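You operate a simulated robot arm through the tools that you are given. There is no shell and no other tool. Be economical: measure what you need, move in short steps, check, and stop when the job is done.

Carry out the task below with a simulated robot arm. There is one attempt and no reset: what you move stays moved.

TASK
Bring the empty bin arm home from the floor guides at slow pace.
Fine: use the column panel; set the pace grip before the arm moves; lift to SWING, swing to HOME, lower to the HOME mark; leave the mains on.

It is judged by the outcome, as a careful person would: the job done as asked, and still so three seconds after it is handed in. It fails if anything else is knocked over, pushed out of place, dropped, spilled or broken.

THE ROBOT
A 6-joint arm with a two-finger parallel gripper, fixed in place. Base frame: the origin is at the foot of the arm, x ahead of it, y to its left, z up. Lengths are in mm, angles in degrees, forces in N, time in s.
With the tool pointing down near the work surface it reaches from about 220 to 400 mm from the base axis. Its first joint turns from -66.0 to 66.0 degrees. Payload 2.9 kg.
Tool frame: the origin (TCP) lies between the finger pads and is the grasp point; the fingertips stand 30 mm ahead of it; z points along the fingers, y is the line along which they close. The gripper opens to 110 mm. The fingers are 20 mm wide and 10 mm thick; the gripper's body (48 by 112 mm) begins 55 mm behind the TCP.
Orientation is told as [roll, pitch, yaw] about the base's x, y, z axes, in that order, counted from this pose: with the fingers straight down and closing along the base's y, the tool's x points along the base's -x, its y along +y and its z along -z.

THE INTERFACE
- The arm moves only by the tool move_arm. Its argument "rows" is a list of rows, each an object (a shift or turn left out is 0, a gripper value left out holds the last) with "dr": the turn, a rotation vector about the tool's x, y, z in degrees, a list of three; "linear": the shift along the tool's x, y, z in mm, a list of three; "grip": the gripper command, from -1 (fully open) to 1 (shut), values between in proportion. In form: [{"dr": [ax, ay, az], "linear": [tx, ty, tz], "grip": grip}, ...]. A call has 1 to 8 rows; each row is the pose to reach, as a shift and turn from the pose commanded when the call began, along the tool's axes at that moment. Each row takes 0.2 s and may step no farther than 50 mm and 8.6 degrees from the row before; otherwise, or with a gripper value out of range, the whole call is refused. A pose out of reach is approached as far as the arm can. The call stops where the force on the tool passes 90 N (or 10 N more than at its start, if that is more) or the arm is blocked; 0.2 s more then pass. The fingers move at their own pace (about 108 mm/s each) and stop on an object; they squeeze with about 24 N. The grip force told is the motor's: it shows also when the fingers shut on nothing. Time passes only in rows, and 0.2 s behind the last, so rows that repeat a pose let the fingers close. It gives the time, the measured TCP pose, the force on the tool (base axes), the opening and the grip force at its end, in the units of the frame above (readings bear some noise), with the torque about the TCP (base axes, N m) and any sound that the robot's microphone picked up.
- Cameras (640 x 400 px; columns grow to the right, rows downward): "scene" is fixed at [78.1, 427.8, 1409.4]; the picture's right is [-0.77, -0.63, 0.00], its down [-0.21, 0.25, -0.95] and it looks along [0.60, -0.73, -0.32] (base axes); focal length 323 px, centre (320, 200). "wrist" rides on the gripper at [72, 17, -103] in the tool frame; the picture's right is [-0.23, 0.97, 0.00], its down [-0.76, -0.18, -0.62] and it looks along [-0.61, -0.14, 0.78] (tool axes); focal length 222 px, centre (320, 200). There is no depth. A picture from a camera that has moved, and an enlarged one, comes with that camera's place and axes in the base frame and with its lens.
- grab_frame(camera): a new picture of that camera. The clock stands still meanwhile.
- enlarge(camera, box): a new picture of the part [left, top, right, bottom] of that camera's present view, enlarged. The clock stands still meanwhile.
- close_job(): hands the job in; it is judged then, once.

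Go step by step. Nothing tells you positions but the pictures and the camera data: compare them with the known pose of the tool, close in by small moves and look again before you grip or let go. The budget is 120 turns and 64 pictures, counting those below and the enlarged ones. Unless the task says otherwise, let go and move clear before handing in, and close with one line.

The tools are called as a command line: name --argument value ..., lists and objects as JSON in quotes. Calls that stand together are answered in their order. move_arm: Moves the arm, as the interface text tells. Its arguments: {"type":"object","properties":{"rows":{"type":"array","items":{"type":"object","properties":{"dr":{"type":"array","items":{"type":"number"}},"linear":{"type":"array","items":{"type":"number"}},"grip":{"type":"number"}}}}},"required":["rows"]} The other tools are called the same way: grab_frame (camera) takes a picture; enlarge (camera, box) takes an enlarged picture of a part of a camera's view; close_job () hands the job in.

At the start:

```text
t: 0.0
tool_pos: [384.4, 46.9, 1306.4]
orientation: [0.0, -0.1, 0.0]
wrist_force: [-0.1, -1.0, 1.0]
ft_torque: [0.0, 0.0, -0.01]
finger_gap: 110.0
finger_force: 0.1
```

scene: 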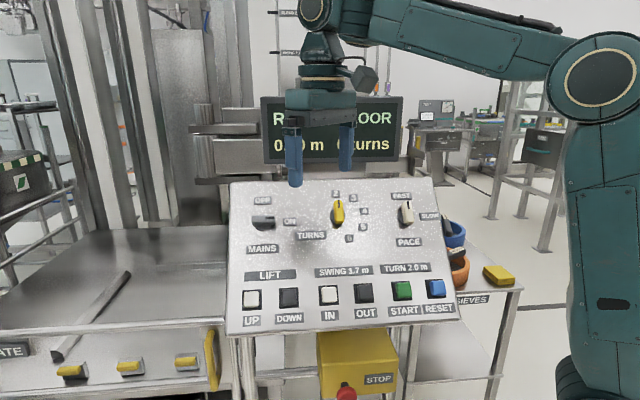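
wrist: 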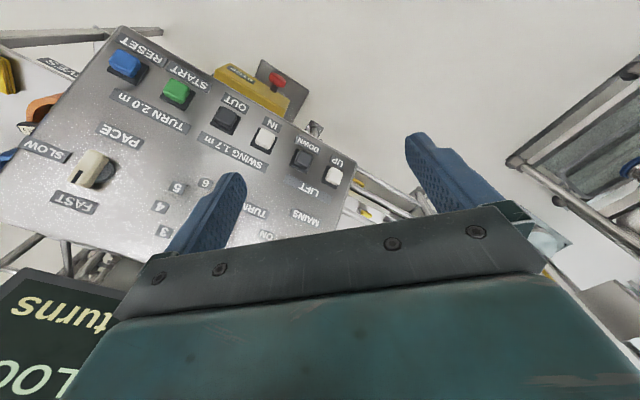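

The column panel has a MAINS switch, a TURNS selector, a PACE grip and LIFT/SWING/TURN buttons, with a display behind it. I'll look closer at both the panel and the display.

enlarge --camera "scene" --box '[220, 170, 470, 340]'

enlarge --camera "scene" --box '[130, 0, 410, 190]'

enlarge --camera "wrist" --box '[0, 0, 400, 260]'

```text
2.35 times, centred on (345, 255) of scene
camera zoom: at [78.1, 427.8, 1409.4], right [-0.77, -0.63, 0.0], down [-0.21, 0.25, -0.95], along [0.6, -0.73, -0.32], focal length 761 px, centre (261, 71)
```

zoom: 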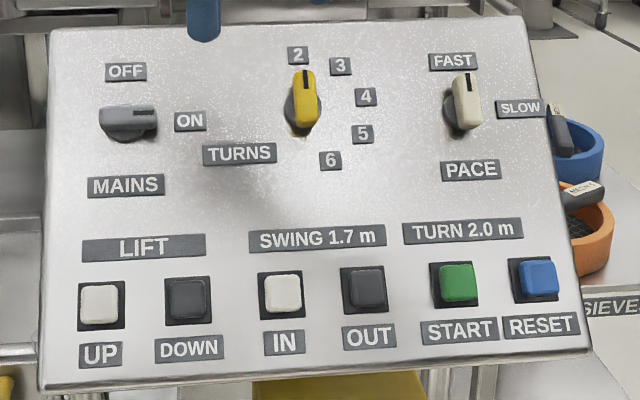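

```text
2.11 times, centred on (270, 95) of scene
camera zoom: at [78.1, 427.8, 1409.4], right [-0.77, -0.63, 0.0], down [-0.21, 0.25, -0.95], along [0.6, -0.73, -0.32], focal length 681 px, centre (425, 421)
```

zoom: 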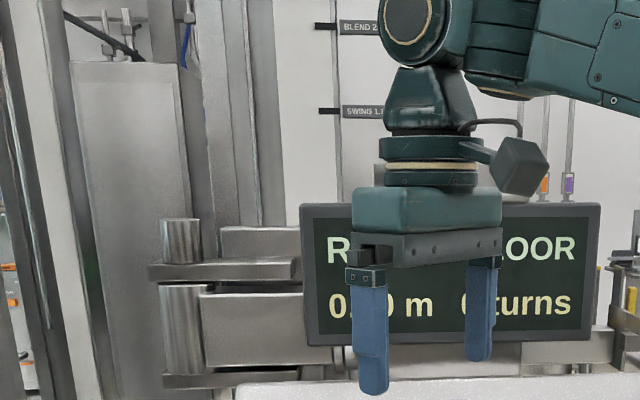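

```text
1.54 times, centred on (200, 130) of wrist
camera zoom: at [312.0, 64.6, 1410.6], right [0.23, 0.97, 0.0], down [0.76, -0.18, 0.62], along [0.61, -0.14, -0.78], focal length 342 px, centre (505, 308)
```

zoom: 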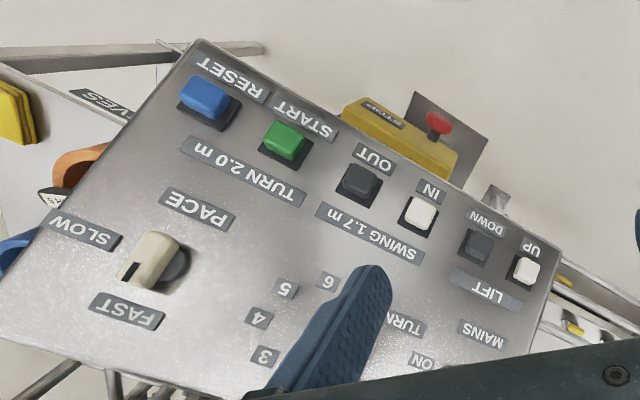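

enlarge --camera "scene" --box '[380, 180, 450, 250]'

enlarge --camera "scene" --box '[235, 180, 385, 260]'

```text
5.71 times, centred on (415, 215) of scene
camera zoom: at [78.1, 427.8, 1409.4], right [-0.77, -0.63, 0.0], down [-0.21, 0.25, -0.95], along [0.6, -0.73, -0.32], focal length 1848 px, centre (-223, 114)
```

zoom: 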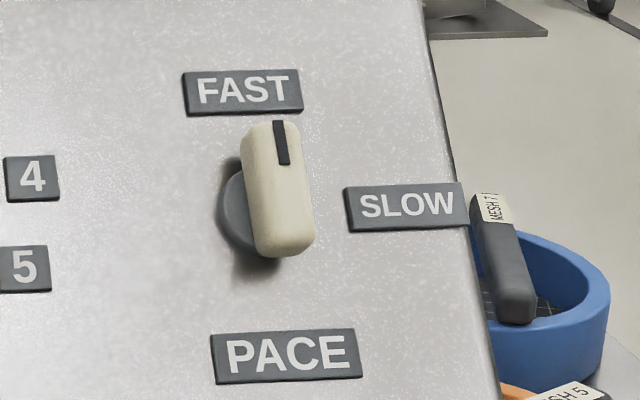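

```text
4.27 times, centred on (310, 220) of scene
camera zoom: at [78.1, 427.8, 1409.4], right [-0.77, -0.63, 0.0], down [-0.21, 0.25, -0.95], along [0.6, -0.73, -0.32], focal length 1380 px, centre (363, 115)
```

zoom: 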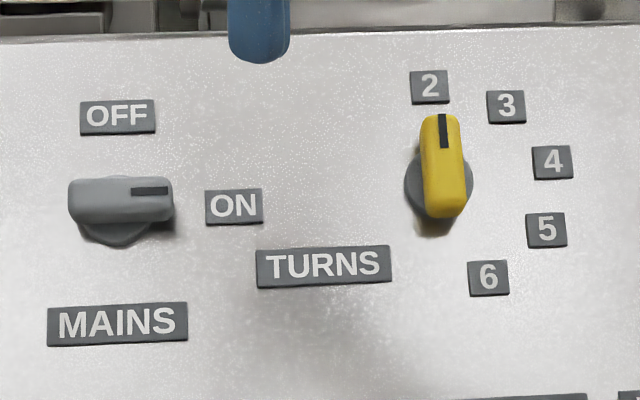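

The pace grip is a white bar pointing straight up at FAST, and SLOW is 90° clockwise. It triangulates to about (410,-345,1095) on a panel facing -45° and tilted about 52°. I'll yaw the tool and move in front of it, staying high.

move_arm --rows '[{"linear": [5, -41, 6], "dr": [0, 0, 5.6]}, {"linear": [10, -81, 12], "dr": [0, 0, 11.2]}, {"linear": [15, -122, 17], "dr": [0, 0, 16.9]}, {"linear": [20, -162, 23], "dr": [0, 0, 22.5]}, {"linear": [26, -203, 29], "dr": [0, 0, 28.1]}, {"linear": [31, -244, 35], "dr": [0, 0, 33.7]}, {"linear": [36, -284, 40], "dr": [0, 0, 39.4]}, {"linear": [41, -325, 46], "dr": [0, 0, 45]}]'

```text
t: 1.8
tool_pos: [343.5, -278.1, 1260.4]
orientation: [0.0, 0.0, -45.1]
wrist_force: [-0.2, -0.5, -0.6]
ft_torque: [0.0, 0.01, -0.02]
finger_gap: 109.9
finger_force: 0.1
```

The yaw worked as commanded. Next I pitch the tool to face the panel while lowering.

move_arm --rows '[{"linear": [0, 0, 11], "dr": [0, -6.5, 0]}, {"linear": [0, 0, 22], "dr": [0, -13, 0]}, {"linear": [0, 0, 34], "dr": [0, -19.5, 0]}, {"linear": [0, 0, 45], "dr": [0, -26, 0]}, {"linear": [0, 0, 57], "dr": [0, -32.5, 0]}, {"linear": [0, 0, 68], "dr": [0, -39, 0]}, {"linear": [0, 0, 80], "dr": [0, -45.5, 0]}, {"linear": [0, 0, 91], "dr": [0, -52, 0]}]'

grab_frame --camera "wrist"

grab_frame --camera "scene"

```text
t: 3.6
tool_pos: [463.6, -351.5, 1362.2]
orientation: [0.0, -44.0, -45.0]
wrist_force: [1.0, -0.9, -0.4]
ft_torque: [0.01, -0.03, 0.02]
finger_gap: 110.2
finger_force: 0.1
out of reach, approached as far as the arm can: row 1, 2, 3, 4, 5, 6, 7, 8
```

```text
56 pictures are left
camera wrist: at [389.1, -250.8, 1386.1], right [0.8, 0.57, 0.16], down [-0.04, -0.21, 0.98], along [0.59, -0.79, -0.14], focal length 222 px, centre (320, 200)
```

wrist: 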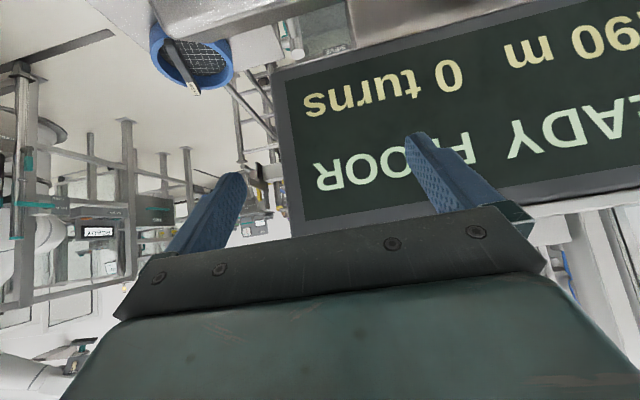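

```text
55 pictures are left
```

scene: 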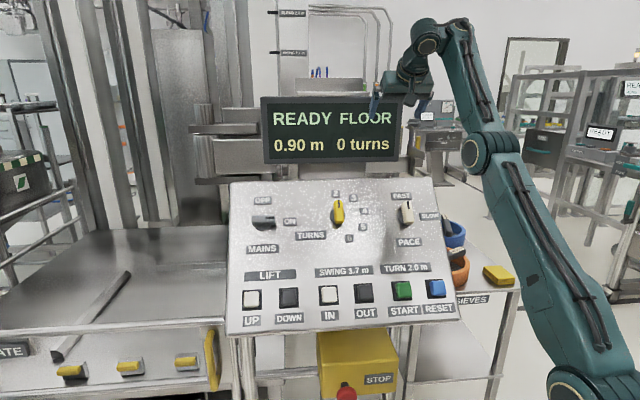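

The pitch move was reported out of reach and the arm drifted up to (463,-351,1362). The display reads READY FLOOR, 0.90 m, 0 turns. I'll test a zero move to see how the arm settles.

move_arm --rows '[{"linear": [0, 0, 0], "dr": [0, 0, 0]}, {"linear": [0, 0, 0], "dr": [0, 0, 0]}]'

```text
t: 4.2
tool_pos: [464.2, -350.1, 1360.4]
orientation: [0.0, -43.8, -45.0]
wrist_force: [0.1, -0.4, -0.1]
ft_torque: [-0.01, -0.02, -0.02]
finger_gap: 110.2
finger_force: 0.0
```

move_arm --rows '[{"linear": [38, 0, 7]}, {"linear": [77, 0, 14]}, {"linear": [115, 0, 21]}]'

```text
t: 5.0
tool_pos: [465.2, -350.9, 1360.9]
orientation: [0.0, -43.9, -44.9]
wrist_force: [0.0, -0.9, -0.3]
ft_torque: [-0.02, 0.0, 0.0]
finger_gap: 110.1
finger_force: 0.1
out of reach, approached as far as the arm can: row 1, 2, 3
```

move_arm --rows '[{"linear": [-15, 0, 0]}, {"linear": [15, 0, 0]}, {"linear": [0, 0, -15]}, {"linear": [0, 15, 0]}, {"linear": [0, -15, 0]}, {"linear": [0, 0, 0], "dr": [0, 4, 0]}, {"linear": [0, 0, 0], "dr": [0, -4, 0]}, {"linear": [0, 0, 0]}]'

```text
t: 6.8
tool_pos: [466.5, -349.7, 1365.1]
orientation: [0.0, -44.1, -44.9]
wrist_force: [1.1, 0.0, 0.3]
ft_torque: [-0.02, -0.01, 0.01]
finger_gap: 109.9
finger_force: 0.0
out of reach, approached as far as the arm can: row 2, 7
```

Only moving down the panel or tipping further out is blocked, so a joint limit is the likely cause. I'll go back to tool-down and see how low the arm reaches in front of the panel.

move_arm --rows '[{"linear": [12, -6, -3], "dr": [0, 7.3, 0]}, {"linear": [45, -12, -7], "dr": [0, 14.7, 0]}, {"linear": [80, -18, -10], "dr": [0, 22, 0]}, {"linear": [115, -24, -14], "dr": [0, 29.3, 0]}, {"linear": [145, -30, -17], "dr": [0, 36.7, 0]}, {"linear": [172, -36, -20], "dr": [0, 44, 0]}]'

move_arm --rows '[{"linear": [15, 0, 30], "dr": [0, 0, 0]}, {"linear": [30, 0, 60], "dr": [0, 0, 0]}, {"linear": [45, 0, 90], "dr": [0, 0, 0]}, {"linear": [60, 0, 120], "dr": [0, 0, 0]}]'

grab_frame --camera "scene"

```text
t: 8.2
tool_pos: [342.6, -279.0, 1260.6]
orientation: [0.0, 0.1, -44.6]
wrist_force: [-0.2, 0.7, 0.1]
ft_torque: [0.03, 0.01, -0.02]
finger_gap: 109.9
finger_force: 0.1
```

```text
t: 9.2
tool_pos: [299.8, -236.6, 1139.4]
orientation: [0.0, 0.1, -45.0]
wrist_force: [0.2, -0.5, -0.8]
ft_torque: [0.0, 0.0, -0.02]
finger_gap: 110.1
finger_force: 0.0
```

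```text
54 pictures are left
```

scene: 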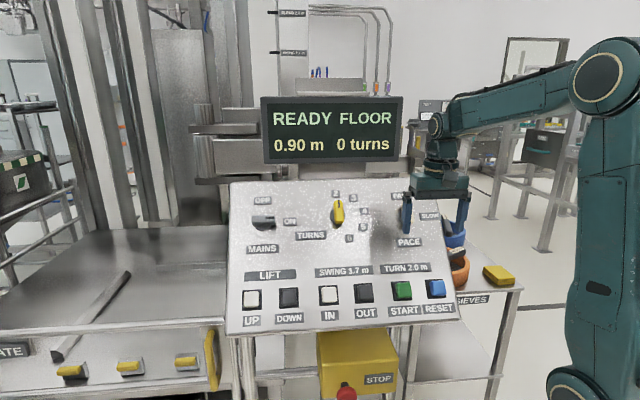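

move_arm --rows '[{"dr": [0, -8, 0]}, {"dr": [0, -16, 0]}, {"dr": [0, -24, 0]}, {"dr": [0, -32, 0]}]'

```text
t: 10.2
tool_pos: [300.2, -235.3, 1140.1]
orientation: [0.0, -31.9, -44.9]
wrist_force: [-0.1, 0.3, 0.0]
ft_torque: [-0.02, 0.04, -0.02]
finger_gap: 109.9
finger_force: 0.1
```

Tipping works from here. I'll keep going to the full 52°.

move_arm --rows '[{"dr": [0, -7, 0]}, {"dr": [0, -14, 0]}, {"dr": [0, -20, 0]}]'

grab_frame --camera "wrist"

grab_frame --camera "scene"

```text
t: 11.0
tool_pos: [299.7, -235.9, 1139.6]
orientation: [0.1, -52.0, -44.9]
wrist_force: [-0.3, 0.5, 0.2]
ft_torque: [0.02, -0.01, -0.01]
finger_gap: 110.0
finger_force: 0.1
```

```text
53 pictures are left
camera wrist: at [222.8, -134.5, 1146.9], right [0.79, 0.59, 0.18], down [-0.14, -0.11, 0.98], along [0.6, -0.8, 0.0], focal length 222 px, centre (320, 200)
```

wrist: 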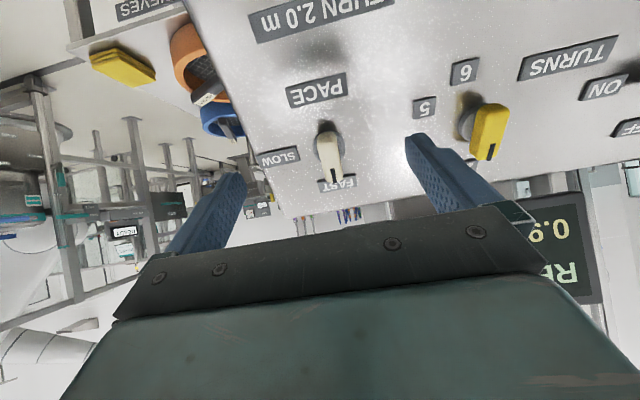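

```text
52 pictures are left
```

scene: 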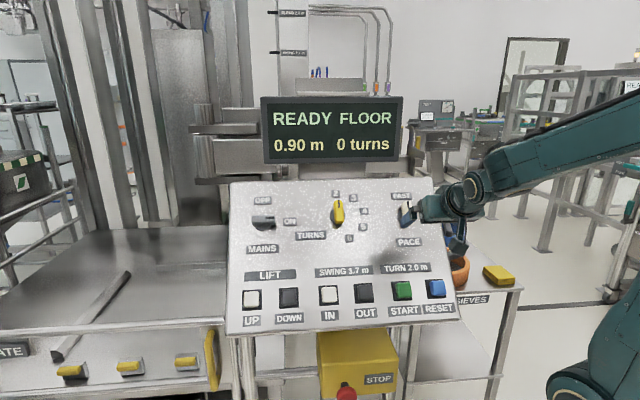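

The knob now triangulates consistently to about (411,-347,1095), which is tool offset (-62, 0, 152). I'll move up the panel and partway in, then look.

move_arm --rows '[{"linear": [-31, 0, 15]}, {"linear": [-62, 0, 30]}, {"linear": [-62, 0, 65]}, {"linear": [-62, 0, 95]}]'

grab_frame --camera "wrist"

enlarge --camera "scene" --box '[360, 160, 480, 260]'

```text
t: 12.0
tool_pos: [380.3, -315.5, 1129.2]
orientation: [0.1, -51.9, -45.2]
wrist_force: [0.3, 0.4, 0.3]
ft_torque: [-0.01, 0.03, -0.05]
finger_gap: 110.0
finger_force: 0.0
```

```text
51 pictures are left
camera wrist: at [303.0, -215.6, 1136.2], right [0.79, 0.59, 0.18], down [-0.14, -0.11, 0.98], along [0.6, -0.8, -0.01], focal length 222 px, centre (320, 200)
```

wrist: 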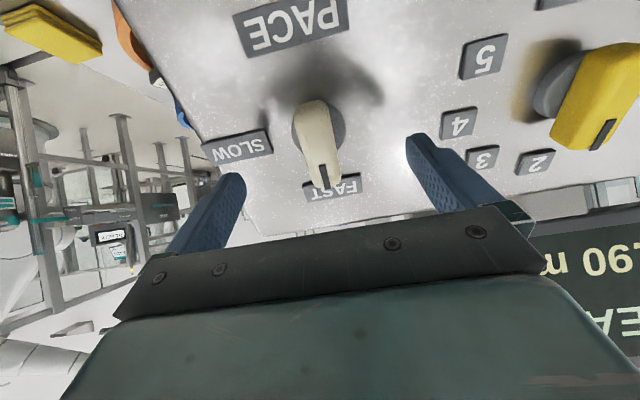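

```text
4.00 times, centred on (420, 210) of scene
camera zoom: at [78.1, 427.8, 1409.4], right [-0.77, -0.63, 0.0], down [-0.21, 0.25, -0.95], along [0.6, -0.73, -0.32], focal length 1293 px, centre (-80, 160)
```

zoom: 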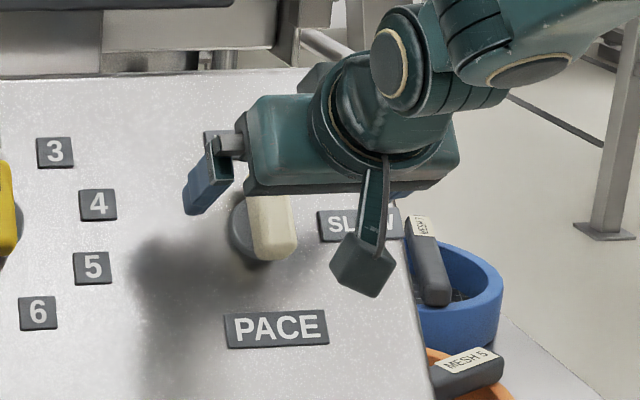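

Alignment matches prediction (expected pixel 320,145, seen about 318,143). I'll advance 45 mm so the fingertips straddle the bar.

move_arm --rows '[{"linear": [0, 0, 15]}, {"linear": [0, 0, 30]}, {"linear": [0, 0, 45]}]'

grab_frame --camera "wrist"

enlarge --camera "scene" --box '[360, 160, 480, 260]'

```text
t: 12.8
tool_pos: [405.2, -339.9, 1102.0]
orientation: [0.0, -51.8, -45.1]
wrist_force: [-0.1, -0.4, -0.3]
ft_torque: [0.02, -0.03, 0.0]
finger_gap: 109.9
finger_force: 0.1
```

```text
49 pictures are left
camera wrist: at [328.2, -239.1, 1109.1], right [0.79, 0.59, 0.18], down [-0.14, -0.11, 0.98], along [0.6, -0.8, -0.01], focal length 222 px, centre (320, 200)
```

wrist: 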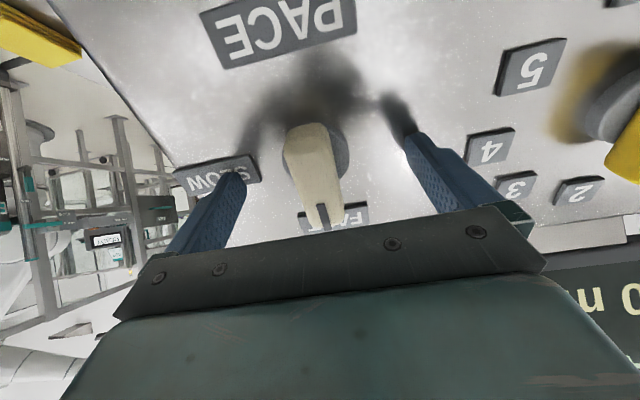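

```text
4.00 times, centred on (420, 210) of scene
camera zoom: at [78.1, 427.8, 1409.4], right [-0.77, -0.63, 0.0], down [-0.21, 0.25, -0.95], along [0.6, -0.73, -0.32], focal length 1293 px, centre (-80, 160)
```

zoom: 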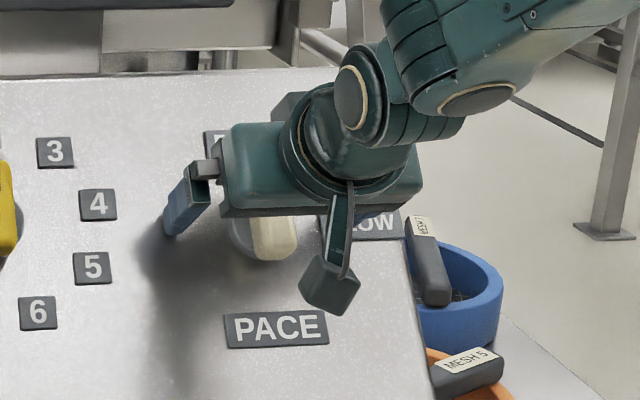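

The fingers straddle the bar with no contact, so I'll close gently on it.

move_arm --rows '[{"grip": 1}, {"grip": 1}, {"grip": 1}, {"grip": 1}]'

grab_frame --camera "wrist"

```text
t: 13.8
tool_pos: [404.7, -339.8, 1102.0]
orientation: [-0.1, -51.8, -45.0]
wrist_force: [-1.6, -7.7, -3.4]
ft_torque: [-0.35, 0.01, -0.2]
finger_gap: 43.5
finger_force: 44.7
```

```text
47 pictures are left
camera wrist: at [327.7, -239.7, 1109.1], right [0.79, 0.59, 0.18], down [-0.14, -0.11, 0.98], along [0.6, -0.8, -0.01], focal length 222 px, centre (320, 200)
```

wrist: 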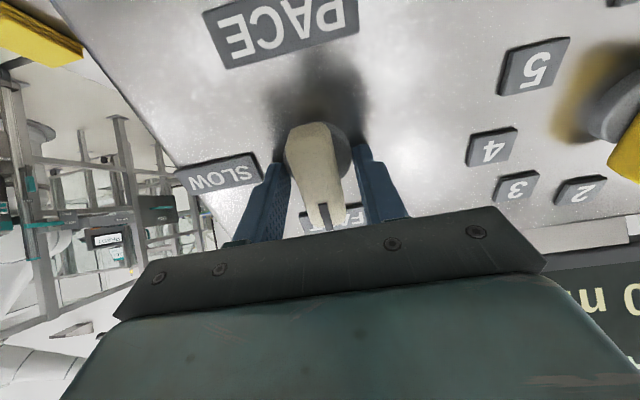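

A gap of 43.5 mm means I'm pinching the round disc under the bar, with a slight offset toward -y. I'll open partly, back off 10 mm, shift -2 mm and close again.

move_arm --rows '[{"grip": -0.3}, {"linear": [0, -2, -5], "grip": -0.3}, {"linear": [0, -2, -10], "grip": -0.3}, {"linear": [0, -2, -10], "grip": 1}, {"linear": [0, -2, -10], "grip": 1}, {"linear": [0, -2, -10], "grip": 1}]'

grab_frame --camera "wrist"

```text
t: 15.2
tool_pos: [398.0, -335.3, 1107.3]
orientation: [0.1, -51.8, -45.0]
wrist_force: [5.2, 6.0, -1.3]
ft_torque: [-0.08, -0.12, -0.07]
finger_gap: 24.0
finger_force: 44.9
```

```text
46 pictures are left
camera wrist: at [321.4, -234.4, 1115.6], right [0.79, 0.59, 0.18], down [-0.14, -0.11, 0.98], along [0.6, -0.8, -0.01], focal length 222 px, centre (320, 200)
```

wrist: 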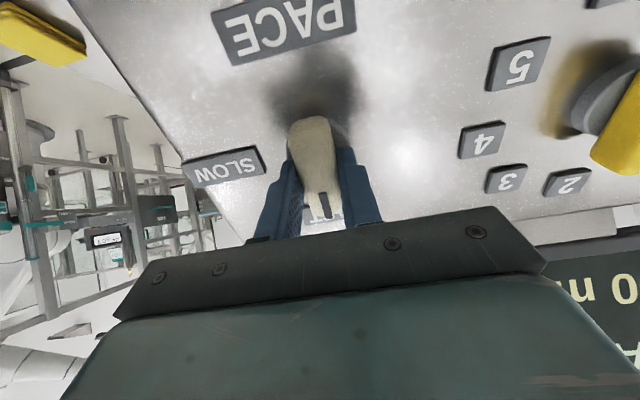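

Now I'm holding the bar itself (24 mm). I'll turn it clockwise (+z) toward SLOW.

move_arm --rows '[{"linear": [0, 1, 0], "dr": [0, 0, 7.5]}, {"linear": [0, 2, 0], "dr": [0, 0, 15]}, {"linear": [0, 2, 0], "dr": [0, 0, 22.5]}, {"linear": [0, 2, 0], "dr": [0, 0, 30]}, {"linear": [0, 2, 0], "dr": [0, 0, 37.5]}, {"linear": [0, 2, 0], "dr": [0, 0, 45]}]'

grab_frame --camera "wrist"

```text
t: 16.6
tool_pos: [396.1, -338.1, 1107.0]
orientation: [41.6, -33.8, -103.8]
wrist_force: [-28.8, -5.1, -3.1]
ft_torque: [-0.41, 1.23, -1.13]
finger_gap: 24.0
finger_force: 45.0
```

```text
45 pictures are left
camera wrist: at [367.1, -217.6, 1140.7], right [0.75, -0.01, 0.66], down [-0.64, -0.3, 0.71], along [0.19, -0.96, -0.23], focal length 222 px, centre (320, 200)
```

wrist: 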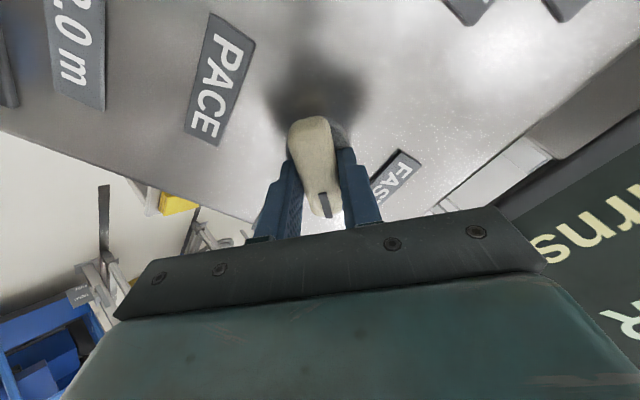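

It's at 45°, with some side load because my grip is slightly above the knob axis. I'll continue the last 45° with a compensating shift.

move_arm --rows '[{"linear": [-1.5, -3.5, 0], "dr": [0, 0, 0]}, {"linear": [-1.5, -4, 0], "dr": [0, 0, 7.5]}, {"linear": [-1.3, -5, 0], "dr": [0, 0, 15]}, {"linear": [-1.1, -5.5, 0], "dr": [0, 0, 22.5]}, {"linear": [-0.8, -6, 0], "dr": [0, 0, 30]}, {"linear": [-0.4, -6.5, 0], "dr": [0, 0, 37.5]}, {"linear": [0, -7, 0], "dr": [0, 0, 45]}]'

grab_frame --camera "wrist"

```text
t: 18.2
tool_pos: [393.3, -334.9, 1103.9]
orientation: [51.7, 0.0, -135.3]
wrist_force: [-14.7, -1.3, -7.2]
ft_torque: [0.17, 1.84, -1.04]
finger_gap: 24.6
finger_force: 44.5
```

```text
44 pictures are left
camera wrist: at [394.3, -235.6, 1181.7], right [0.26, -0.59, 0.76], down [-0.96, -0.11, 0.25], along [-0.06, -0.8, -0.6], focal length 222 px, centre (320, 200)
```

wrist: 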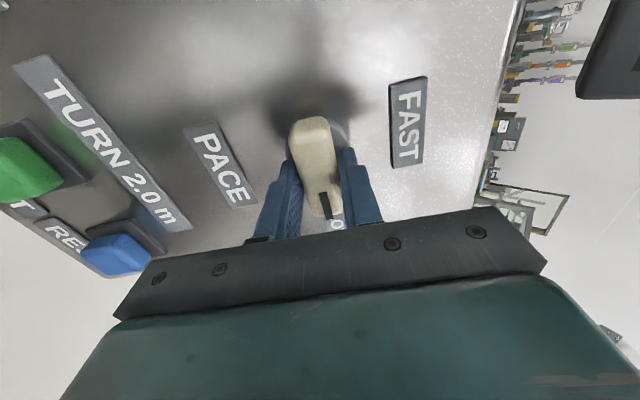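

The bar appears to point at SLOW. I'll release, back off and check.

move_arm --rows '[{"grip": 0}, {"grip": -0.2}, {"linear": [0, 0, -20], "grip": -0.2}, {"linear": [0, 0, -60], "grip": -0.2}, {"linear": [0, 0, -100], "grip": -0.2}]'

enlarge --camera "scene" --box '[360, 160, 480, 260]'

grab_frame --camera "wrist"

```text
t: 19.4
tool_pos: [337.6, -280.4, 1167.0]
orientation: [51.9, 0.1, -135.1]
wrist_force: [-0.4, -1.7, -0.8]
ft_torque: [0.02, 0.01, 0.0]
finger_gap: 66.1
finger_force: 0.1
```

```text
4.00 times, centred on (420, 210) of scene
camera zoom: at [78.1, 427.8, 1409.4], right [-0.77, -0.63, 0.0], down [-0.21, 0.25, -0.95], along [0.6, -0.73, -0.32], focal length 1293 px, centre (-80, 160)
```

zoom: 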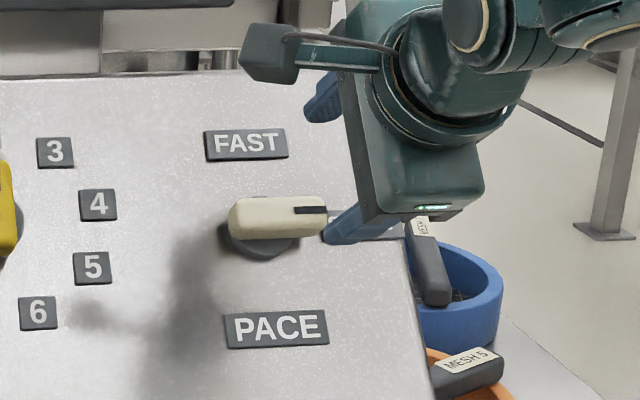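

```text
42 pictures are left
camera wrist: at [338.7, -178.8, 1243.2], right [0.26, -0.59, 0.77], down [-0.96, -0.11, 0.24], along [-0.06, -0.8, -0.59], focal length 222 px, centre (320, 200)
```

wrist: 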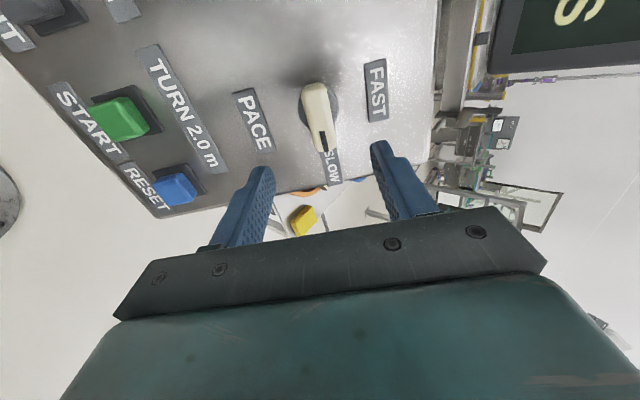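

PACE is at SLOW. The UP button computes to about (613,30,940). I'll roll the tool back and travel across in front of the panel with fingers shut.

move_arm --rows '[{"linear": [20, -8, -5], "dr": [0, 0, -8], "grip": 1}, {"linear": [45, -20, -10], "dr": [0, 0, -16], "grip": 1}, {"linear": [75, -35, -15], "dr": [0, 0, -24], "grip": 1}, {"linear": [105, -50, -15], "dr": [0, 0, -32], "grip": 1}, {"linear": [135, -65, -15], "dr": [0, 0, -40], "grip": 1}, {"linear": [165, -80, -15], "dr": [0, 0, -48], "grip": 1}, {"linear": [195, -90, -15], "dr": [0, 0, -56], "grip": 1}, {"linear": [207, -97, -15], "dr": [0, 0, -64], "grip": 1}]'

```text
t: 21.2
tool_pos: [434.0, -83.8, 1099.4]
orientation: [29.1, -45.1, -83.2]
wrist_force: [0.8, 0.1, 0.6]
ft_torque: [0.02, 0.01, 0.01]
finger_gap: 0.0
finger_force: 23.6
```

move_arm --rows '[{"linear": [30, 24, 0], "dr": [0, 0, -4]}, {"linear": [59, 48, 4], "dr": [0, 0, -9]}, {"linear": [89, 72, 8], "dr": [0, 0, -13]}, {"linear": [118, 96, 14], "dr": [0, 0, -17]}, {"linear": [148, 120, 20], "dr": [0, 0, -22]}, {"linear": [177, 144, 24], "dr": [0, 0, -26]}]'

grab_frame --camera "wrist"

grab_frame --camera "scene"

```text
t: 22.6
tool_pos: [551.5, 91.8, 1008.5]
orientation: [-0.2, -51.9, -44.9]
wrist_force: [-0.4, 0.3, 0.5]
ft_torque: [-0.01, -0.01, -0.04]
finger_gap: 0.2
finger_force: 24.7
```

```text
41 pictures are left
camera wrist: at [475.2, 192.9, 1016.0], right [0.79, 0.59, 0.18], down [-0.14, -0.11, 0.98], along [0.6, -0.8, -0.01], focal length 222 px, centre (320, 200)
```

wrist: 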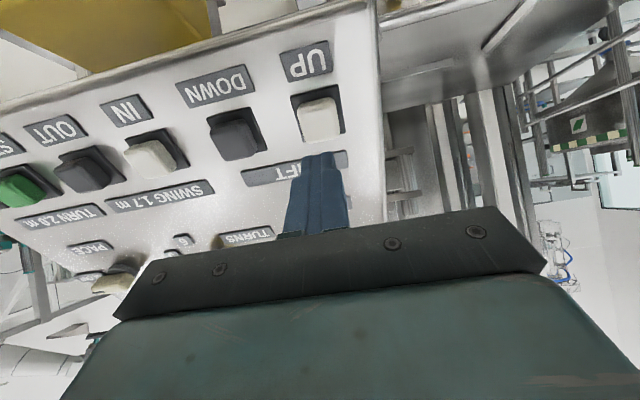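

```text
40 pictures are left
```

scene: 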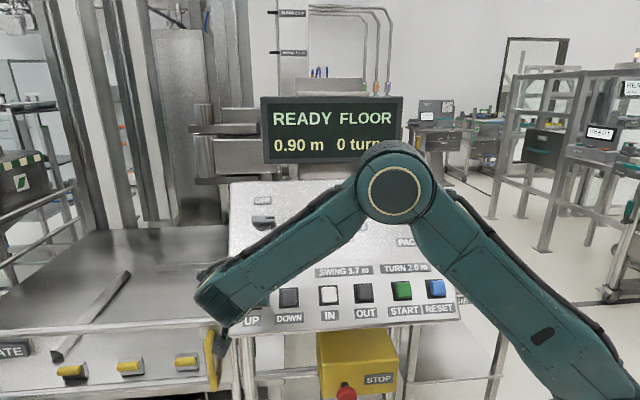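

The UP button shows at (321,120), exactly where predicted, 80 mm ahead of the fingertips. I'll approach, then creep to contact.

move_arm --rows '[{"linear": [0, 0, 30]}, {"linear": [0, 0, 55]}, {"linear": [0, 0, 70]}]'

grab_frame --camera "wrist"

```text
t: 23.4
tool_pos: [590.6, 53.3, 965.5]
orientation: [0.0, -51.8, -45.0]
wrist_force: [-1.5, 0.9, 1.3]
ft_torque: [-0.01, 0.0, -0.01]
finger_gap: 0.0
finger_force: 24.2
```

```text
39 pictures are left
camera wrist: at [513.7, 153.8, 972.6], right [0.79, 0.59, 0.18], down [-0.14, -0.11, 0.98], along [0.6, -0.8, -0.01], focal length 222 px, centre (320, 200)
```

wrist: 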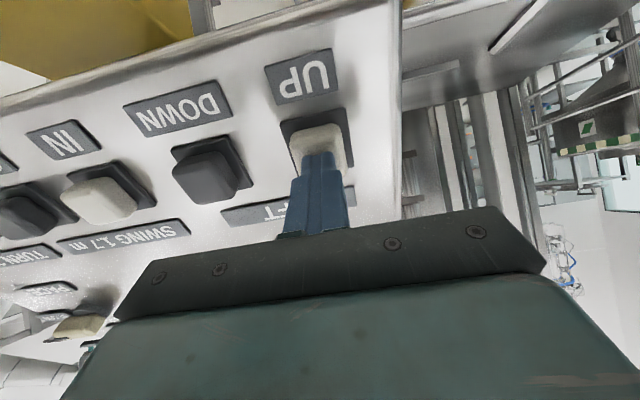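

The fingertip is just touching the cap. I'll press in small steps and read the display.

move_arm --rows '[{"linear": [0, 0, 2]}, {"linear": [0, 0, 4]}]'

enlarge --camera "scene" --box '[130, 0, 410, 190]'

```text
t: 24.0
tool_pos: [592.3, 49.2, 964.4]
orientation: [0.1, -51.8, -45.0]
wrist_force: [-1.9, 2.6, 0.5]
ft_torque: [0.08, 0.01, 0.01]
finger_gap: 0.0
finger_force: 24.0
heard: click
```

```text
2.11 times, centred on (270, 95) of scene
camera zoom: at [78.1, 427.9, 1409.3], right [-0.77, -0.63, 0.0], down [-0.21, 0.25, -0.95], along [0.6, -0.73, -0.32], focal length 681 px, centre (425, 421)
```

zoom: 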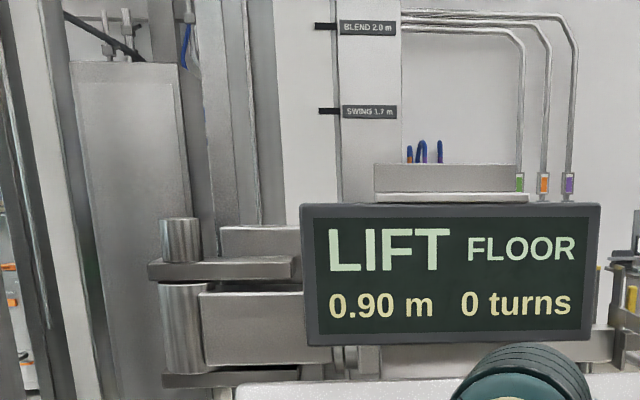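

The button clicked and the display shows LIFT. I'll hold and measure the rate.

move_arm --rows '[{"linear": [0, 0, 0]}, {"linear": [0, 0, 0]}, {"linear": [0, 0, 0]}, {"linear": [0, 0, 0]}, {"linear": [0, 0, 0]}]'

enlarge --camera "scene" --box '[130, 0, 410, 190]'

```text
t: 25.2
tool_pos: [593.6, 49.8, 964.6]
orientation: [0.1, -51.9, -45.1]
wrist_force: [-0.4, 1.9, 1.9]
ft_torque: [0.01, -0.03, -0.01]
finger_gap: 0.0
finger_force: 24.8
```

```text
2.11 times, centred on (270, 95) of scene
camera zoom: at [78.1, 427.9, 1409.4], right [-0.77, -0.63, 0.0], down [-0.21, 0.25, -0.95], along [0.6, -0.73, -0.32], focal length 681 px, centre (425, 421)
```

zoom: 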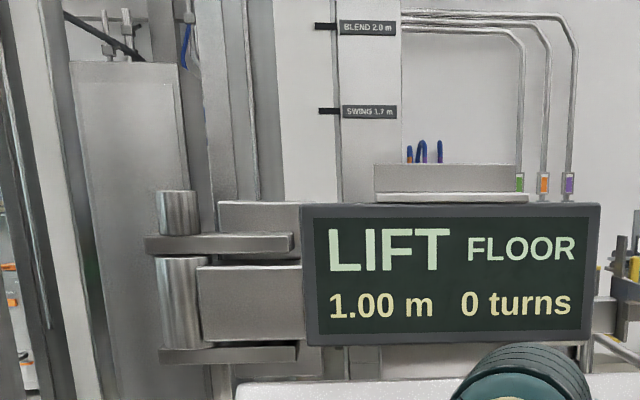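

About 0.08–0.1 m/s. I'll keep holding; 1.7 m is roughly 7–8 s away.

move_arm --rows '[{"grip": 1}, {"grip": 1}, {"grip": 1}, {"grip": 1}, {"grip": 1}, {"grip": 1}, {"grip": 1}, {"grip": 1}]'

move_arm --rows '[{"grip": 1}, {"grip": 1}, {"grip": 1}, {"grip": 1}, {"grip": 1}, {"grip": 1}, {"grip": 1}, {"grip": 1}]'

enlarge --camera "scene" --box '[130, 0, 410, 190]'

```text
t: 27.0
tool_pos: [592.3, 49.8, 964.3]
orientation: [0.0, -51.8, -45.2]
wrist_force: [-0.5, 0.9, 3.3]
ft_torque: [0.01, 0.0, 0.03]
finger_gap: 0.0
finger_force: 24.1
```

```text
t: 28.8
tool_pos: [592.4, 50.4, 964.8]
orientation: [0.0, -51.9, -45.2]
wrist_force: [-0.2, 0.4, 2.3]
ft_torque: [0.03, -0.03, -0.06]
finger_gap: 0.3
finger_force: 24.0
```

```text
2.11 times, centred on (270, 95) of scene
camera zoom: at [78.0, 427.8, 1409.4], right [-0.77, -0.63, 0.0], down [-0.21, 0.25, -0.95], along [0.6, -0.73, -0.32], focal length 681 px, centre (425, 421)
```

zoom: 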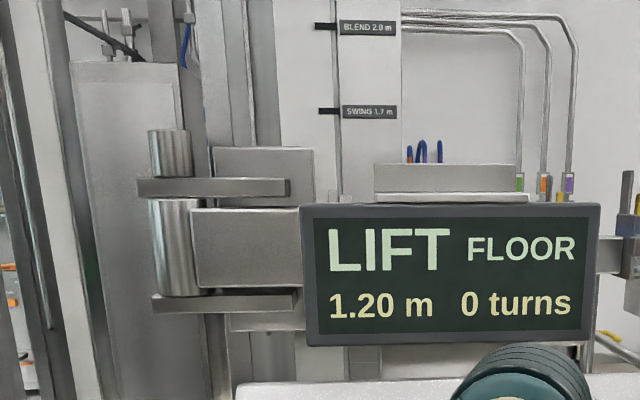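

About 0.06 m/s, so 1.70 m is due near t≈37. I'll hold on, then check before the mark.

move_arm --rows '[{"grip": 1}, {"grip": 1}, {"grip": 1}, {"grip": 1}, {"grip": 1}, {"grip": 1}, {"grip": 1}, {"grip": 1}]'

move_arm --rows '[{"grip": 1}, {"grip": 1}, {"grip": 1}, {"grip": 1}, {"grip": 1}, {"grip": 1}, {"grip": 1}, {"grip": 1}]'

move_arm --rows '[{"grip": 1}, {"grip": 1}, {"grip": 1}, {"grip": 1}, {"grip": 1}, {"grip": 1}, {"grip": 1}, {"grip": 1}]'

enlarge --camera "scene" --box '[130, 0, 410, 190]'

```text
t: 30.6
tool_pos: [593.0, 50.3, 963.6]
orientation: [0.1, -51.9, -45.0]
wrist_force: [-1.5, -0.1, 2.4]
ft_torque: [-0.03, 0.01, -0.04]
finger_gap: 0.2
finger_force: 23.7
```

```text
t: 32.4
tool_pos: [593.3, 50.7, 964.0]
orientation: [0.0, -51.9, -45.1]
wrist_force: [-2.6, 0.9, 2.5]
ft_torque: [-0.03, -0.01, 0.0]
finger_gap: 0.1
finger_force: 23.6
```

```text
t: 34.2
tool_pos: [593.2, 49.5, 965.1]
orientation: [0.0, -52.0, -45.0]
wrist_force: [-1.9, 0.8, 1.4]
ft_torque: [0.01, 0.05, -0.01]
finger_gap: 0.0
finger_force: 23.9
```

```text
2.11 times, centred on (270, 95) of scene
camera zoom: at [78.0, 427.8, 1409.4], right [-0.77, -0.63, 0.0], down [-0.21, 0.25, -0.95], along [0.6, -0.73, -0.32], focal length 681 px, centre (425, 421)
```

zoom: 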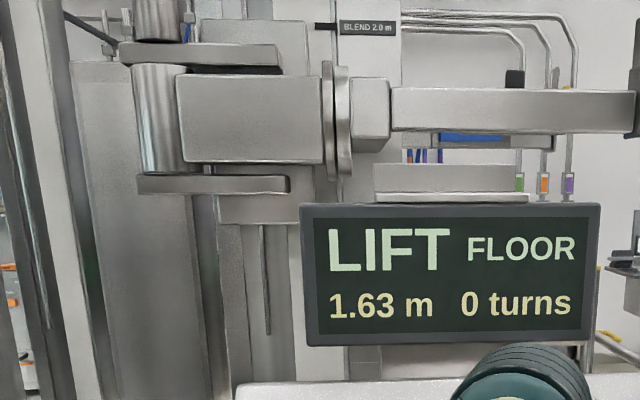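

Now 1.63 m at about 0.08 m/s. I'll hold briefly, then release just short of 1.70.

move_arm --rows '[{"linear": [0, 0, 0]}, {"linear": [0, 0, 0]}, {"linear": [0, 0, -12]}]'

enlarge --camera "scene" --box '[130, 0, 410, 190]'

```text
t: 35.0
tool_pos: [586.6, 56.8, 971.2]
orientation: [0.1, -51.8, -45.1]
wrist_force: [-0.2, 0.1, 0.0]
ft_torque: [-0.01, -0.04, 0.01]
finger_gap: 0.0
finger_force: 24.0
```

```text
2.11 times, centred on (270, 95) of scene
camera zoom: at [78.1, 427.8, 1409.4], right [-0.77, -0.63, 0.0], down [-0.21, 0.25, -0.95], along [0.6, -0.73, -0.32], focal length 681 px, centre (425, 421)
```

zoom: 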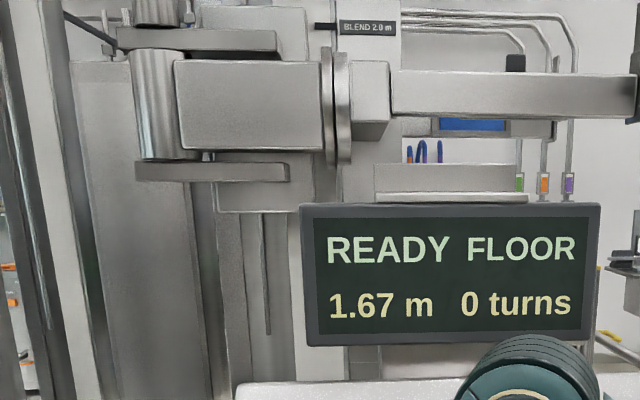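

It's hold-to-run, stopped at 1.67 m. A short tap adds the last 0.03 m.

move_arm --rows '[{"linear": [0, 0, 13]}, {"linear": [0, 0, 13]}, {"linear": [0, 0, 0]}]'

enlarge --camera "scene" --box '[130, 0, 410, 190]'

```text
t: 35.8
tool_pos: [587.3, 56.7, 971.6]
orientation: [0.1, -51.9, -45.1]
wrist_force: [0.5, -0.7, 0.3]
ft_torque: [0.04, -0.01, 0.02]
finger_gap: 0.0
finger_force: 24.1
heard: click
```

```text
2.11 times, centred on (270, 95) of scene
camera zoom: at [78.1, 427.8, 1409.4], right [-0.77, -0.63, 0.0], down [-0.21, 0.25, -0.95], along [0.6, -0.73, -0.32], focal length 681 px, centre (425, 421)
```

zoom: 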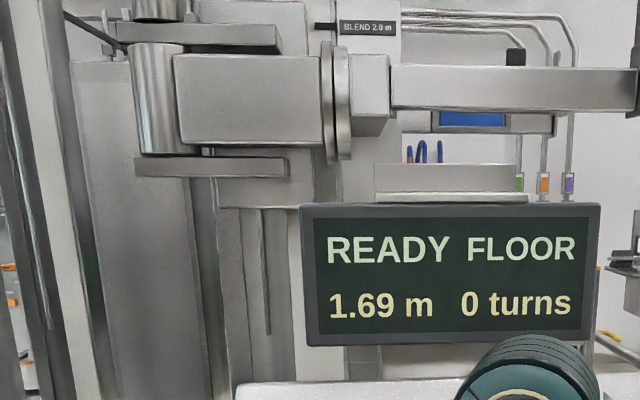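

1.69 m; one more very short tap.

move_arm --rows '[{"linear": [0, 0, 13]}, {"linear": [0, 0, 0]}]'

enlarge --camera "scene" --box '[130, 0, 410, 190]'

```text
t: 36.4
tool_pos: [587.6, 56.3, 969.8]
orientation: [0.2, -51.9, -45.1]
wrist_force: [-0.8, 0.6, 0.5]
ft_torque: [-0.02, 0.01, -0.02]
finger_gap: 0.0
finger_force: 23.3
```

```text
2.11 times, centred on (270, 95) of scene
camera zoom: at [78.1, 427.8, 1409.4], right [-0.77, -0.63, 0.0], down [-0.21, 0.25, -0.95], along [0.6, -0.73, -0.32], focal length 681 px, centre (425, 421)
```

zoom: 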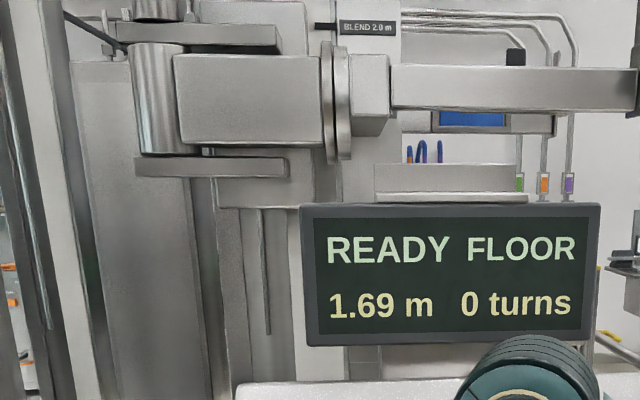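

move_arm --rows '[{"linear": [0, 0, 17]}, {"linear": [0, 0, 0]}]'

enlarge --camera "scene" --box '[130, 0, 410, 190]'

```text
t: 37.0
tool_pos: [586.5, 56.9, 970.7]
orientation: [0.0, -51.9, -45.1]
wrist_force: [0.3, -0.4, 0.0]
ft_torque: [0.01, -0.02, 0.01]
finger_gap: 0.1
finger_force: 24.1
heard: click
```

```text
2.11 times, centred on (270, 95) of scene
camera zoom: at [78.1, 427.8, 1409.4], right [-0.77, -0.63, 0.0], down [-0.21, 0.25, -0.95], along [0.6, -0.73, -0.32], focal length 681 px, centre (425, 421)
```

zoom: 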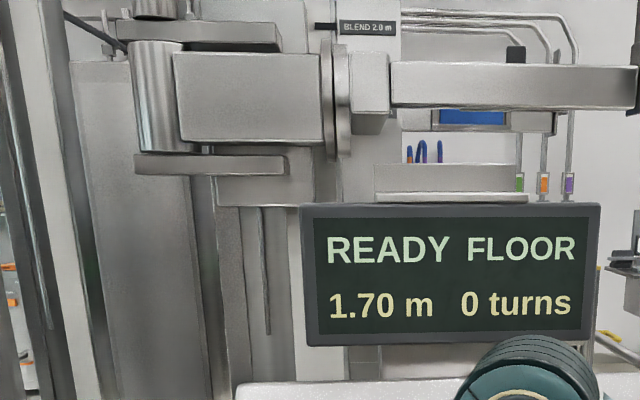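

The height is 1.70 m. Before swinging I'll look over the whole scene for the HOME mark and the swing direction.

grab_frame --camera "scene"

enlarge --camera "scene" --box '[0, 0, 240, 150]'

```text
30 pictures are left
```

scene: 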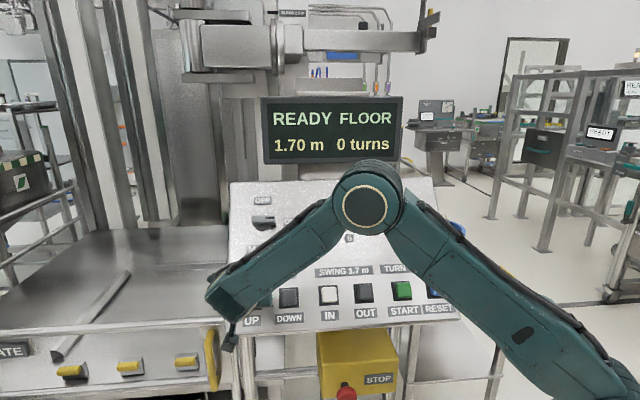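

```text
2.67 times, centred on (120, 75) of scene
camera zoom: at [78.1, 427.8, 1409.4], right [-0.77, -0.63, 0.0], down [-0.21, 0.25, -0.95], along [0.6, -0.73, -0.32], focal length 862 px, centre (853, 533)
```

zoom: 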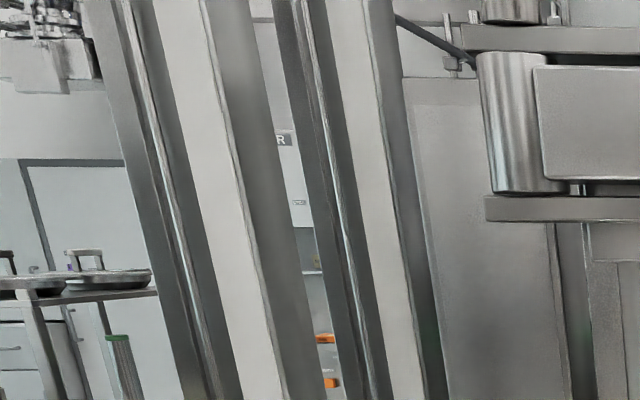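

Fine. Next is IN, about 184 mm along the row from UP. I'll back off, slide across and verify with the wrist camera.

move_arm --rows '[{"linear": [0, 0, -25]}, {"linear": [0, -40, -50]}, {"linear": [0, -85, -50]}, {"linear": [0, -130, -50]}, {"linear": [0, -170, -50]}, {"linear": [0, -184, -50]}]'

grab_frame --camera "wrist"

```text
t: 38.4
tool_pos: [427.5, -47.1, 1001.6]
orientation: [0.0, -51.8, -45.1]
wrist_force: [0.2, -0.5, 0.7]
ft_torque: [-0.01, -0.03, -0.05]
finger_gap: 0.0
finger_force: 24.4
```

```text
28 pictures are left
camera wrist: at [350.4, 54.9, 1009.0], right [0.79, 0.59, 0.18], down [-0.14, -0.11, 0.98], along [0.6, -0.8, -0.01], focal length 222 px, centre (320, 200)
```

wrist: 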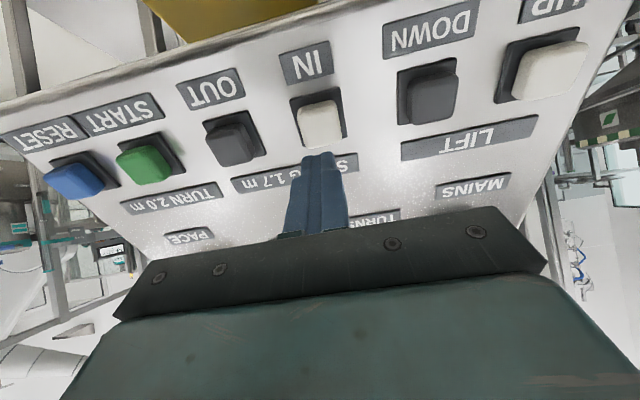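

IN is dead ahead. I'll press and hold it briefly, then read the display.

move_arm --rows '[{"linear": [0, 0, 35]}, {"linear": [0, 0, 55]}, {"linear": [0, 0, 64]}, {"linear": [0, 0, 66]}, {"linear": [0, 0, 66]}, {"linear": [0, 0, 66]}]'

grab_frame --camera "scene"

```text
t: 39.8
tool_pos: [465.0, -83.8, 960.3]
orientation: [0.0, -51.9, -45.0]
wrist_force: [-6.1, 3.4, 3.5]
ft_torque: [-0.01, 0.13, -0.05]
finger_gap: 0.0
finger_force: 24.2
heard: click
```

```text
27 pictures are left
```

scene: 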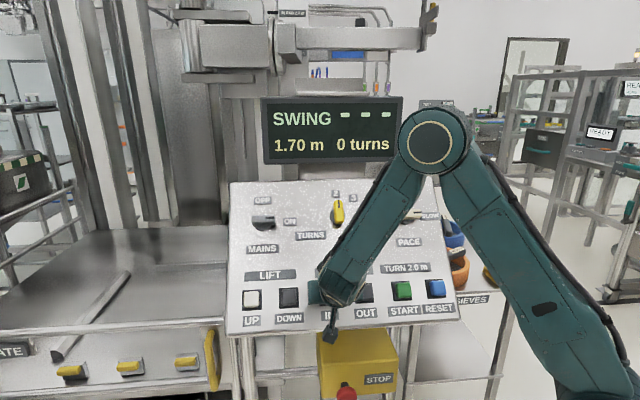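

It's swinging (station reads ---). I'll keep holding and watch for HOME.

move_arm --rows '[{"grip": 1}, {"grip": 1}, {"grip": 1}, {"grip": 1}, {"grip": 1}, {"grip": 1}, {"grip": 1}, {"grip": 1}]'

grab_frame --camera "scene"

```text
t: 41.6
tool_pos: [464.7, -81.8, 960.4]
orientation: [0.1, -51.9, -45.1]
wrist_force: [-6.2, 3.0, 2.3]
ft_torque: [0.06, 0.13, -0.04]
finger_gap: 0.1
finger_force: 24.1
```

```text
26 pictures are left
```

scene: 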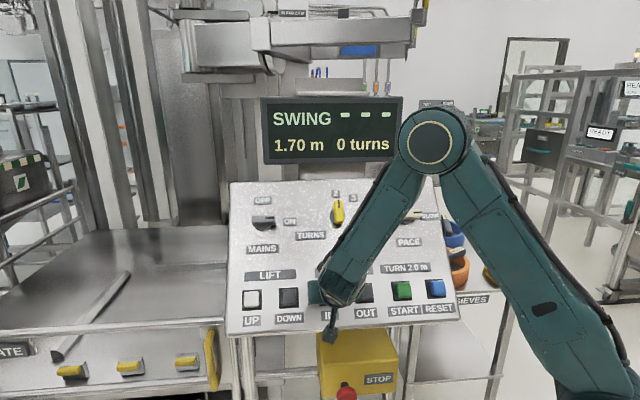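

move_arm --rows '[{"grip": 1}, {"grip": 1}, {"grip": 1}, {"grip": 1}, {"grip": 1}, {"grip": 1}, {"grip": 1}, {"grip": 1}]'

move_arm --rows '[{"grip": 1}, {"grip": 1}, {"grip": 1}, {"grip": 1}, {"grip": 1}, {"grip": 1}, {"grip": 1}, {"grip": 1}]'

grab_frame --camera "scene"

```text
t: 43.4
tool_pos: [464.9, -82.7, 959.7]
orientation: [0.1, -51.8, -45.0]
wrist_force: [-6.0, 3.7, 3.6]
ft_torque: [0.05, 0.1, -0.03]
finger_gap: 0.0
finger_force: 24.2
```

```text
t: 45.2
tool_pos: [465.2, -83.2, 961.1]
orientation: [0.0, -51.8, -45.0]
wrist_force: [-5.2, 3.4, 3.3]
ft_torque: [0.03, 0.07, -0.01]
finger_gap: 0.1
finger_force: 23.8
```

```text
25 pictures are left
```

scene: 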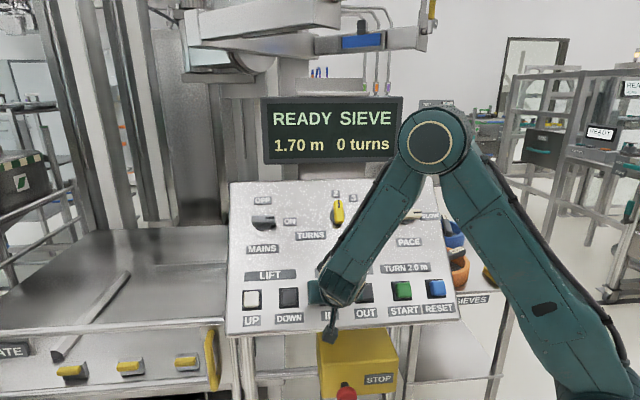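

It stopped by itself at a station called SIEVE. I'll release and press IN again to see whether HOME is the next station.

move_arm --rows '[{"linear": [0, 0, -10]}, {"linear": [0, 0, -12]}, {"linear": [0, 0, -4]}, {"linear": [0, 0, 0]}, {"linear": [0, 0, 0]}, {"linear": [0, 0, 0]}, {"linear": [0, 0, 0]}, {"linear": [0, 0, 0]}]'

grab_frame --camera "scene"

```text
t: 47.0
tool_pos: [465.8, -83.2, 960.8]
orientation: [0.0, -51.7, -45.0]
wrist_force: [-4.5, 2.6, 4.2]
ft_torque: [0.0, 0.06, -0.03]
finger_gap: 0.1
finger_force: 24.2
heard: click
```

```text
24 pictures are left
```

scene: 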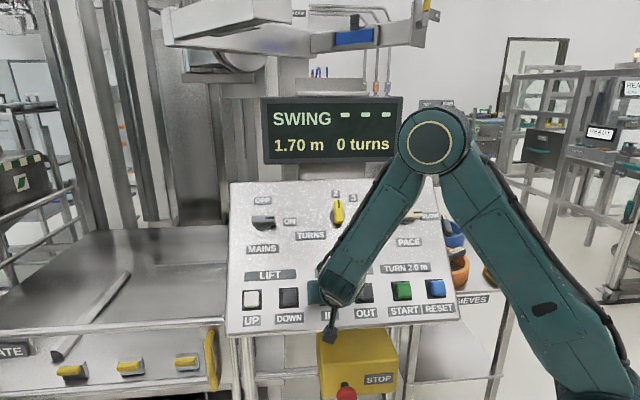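

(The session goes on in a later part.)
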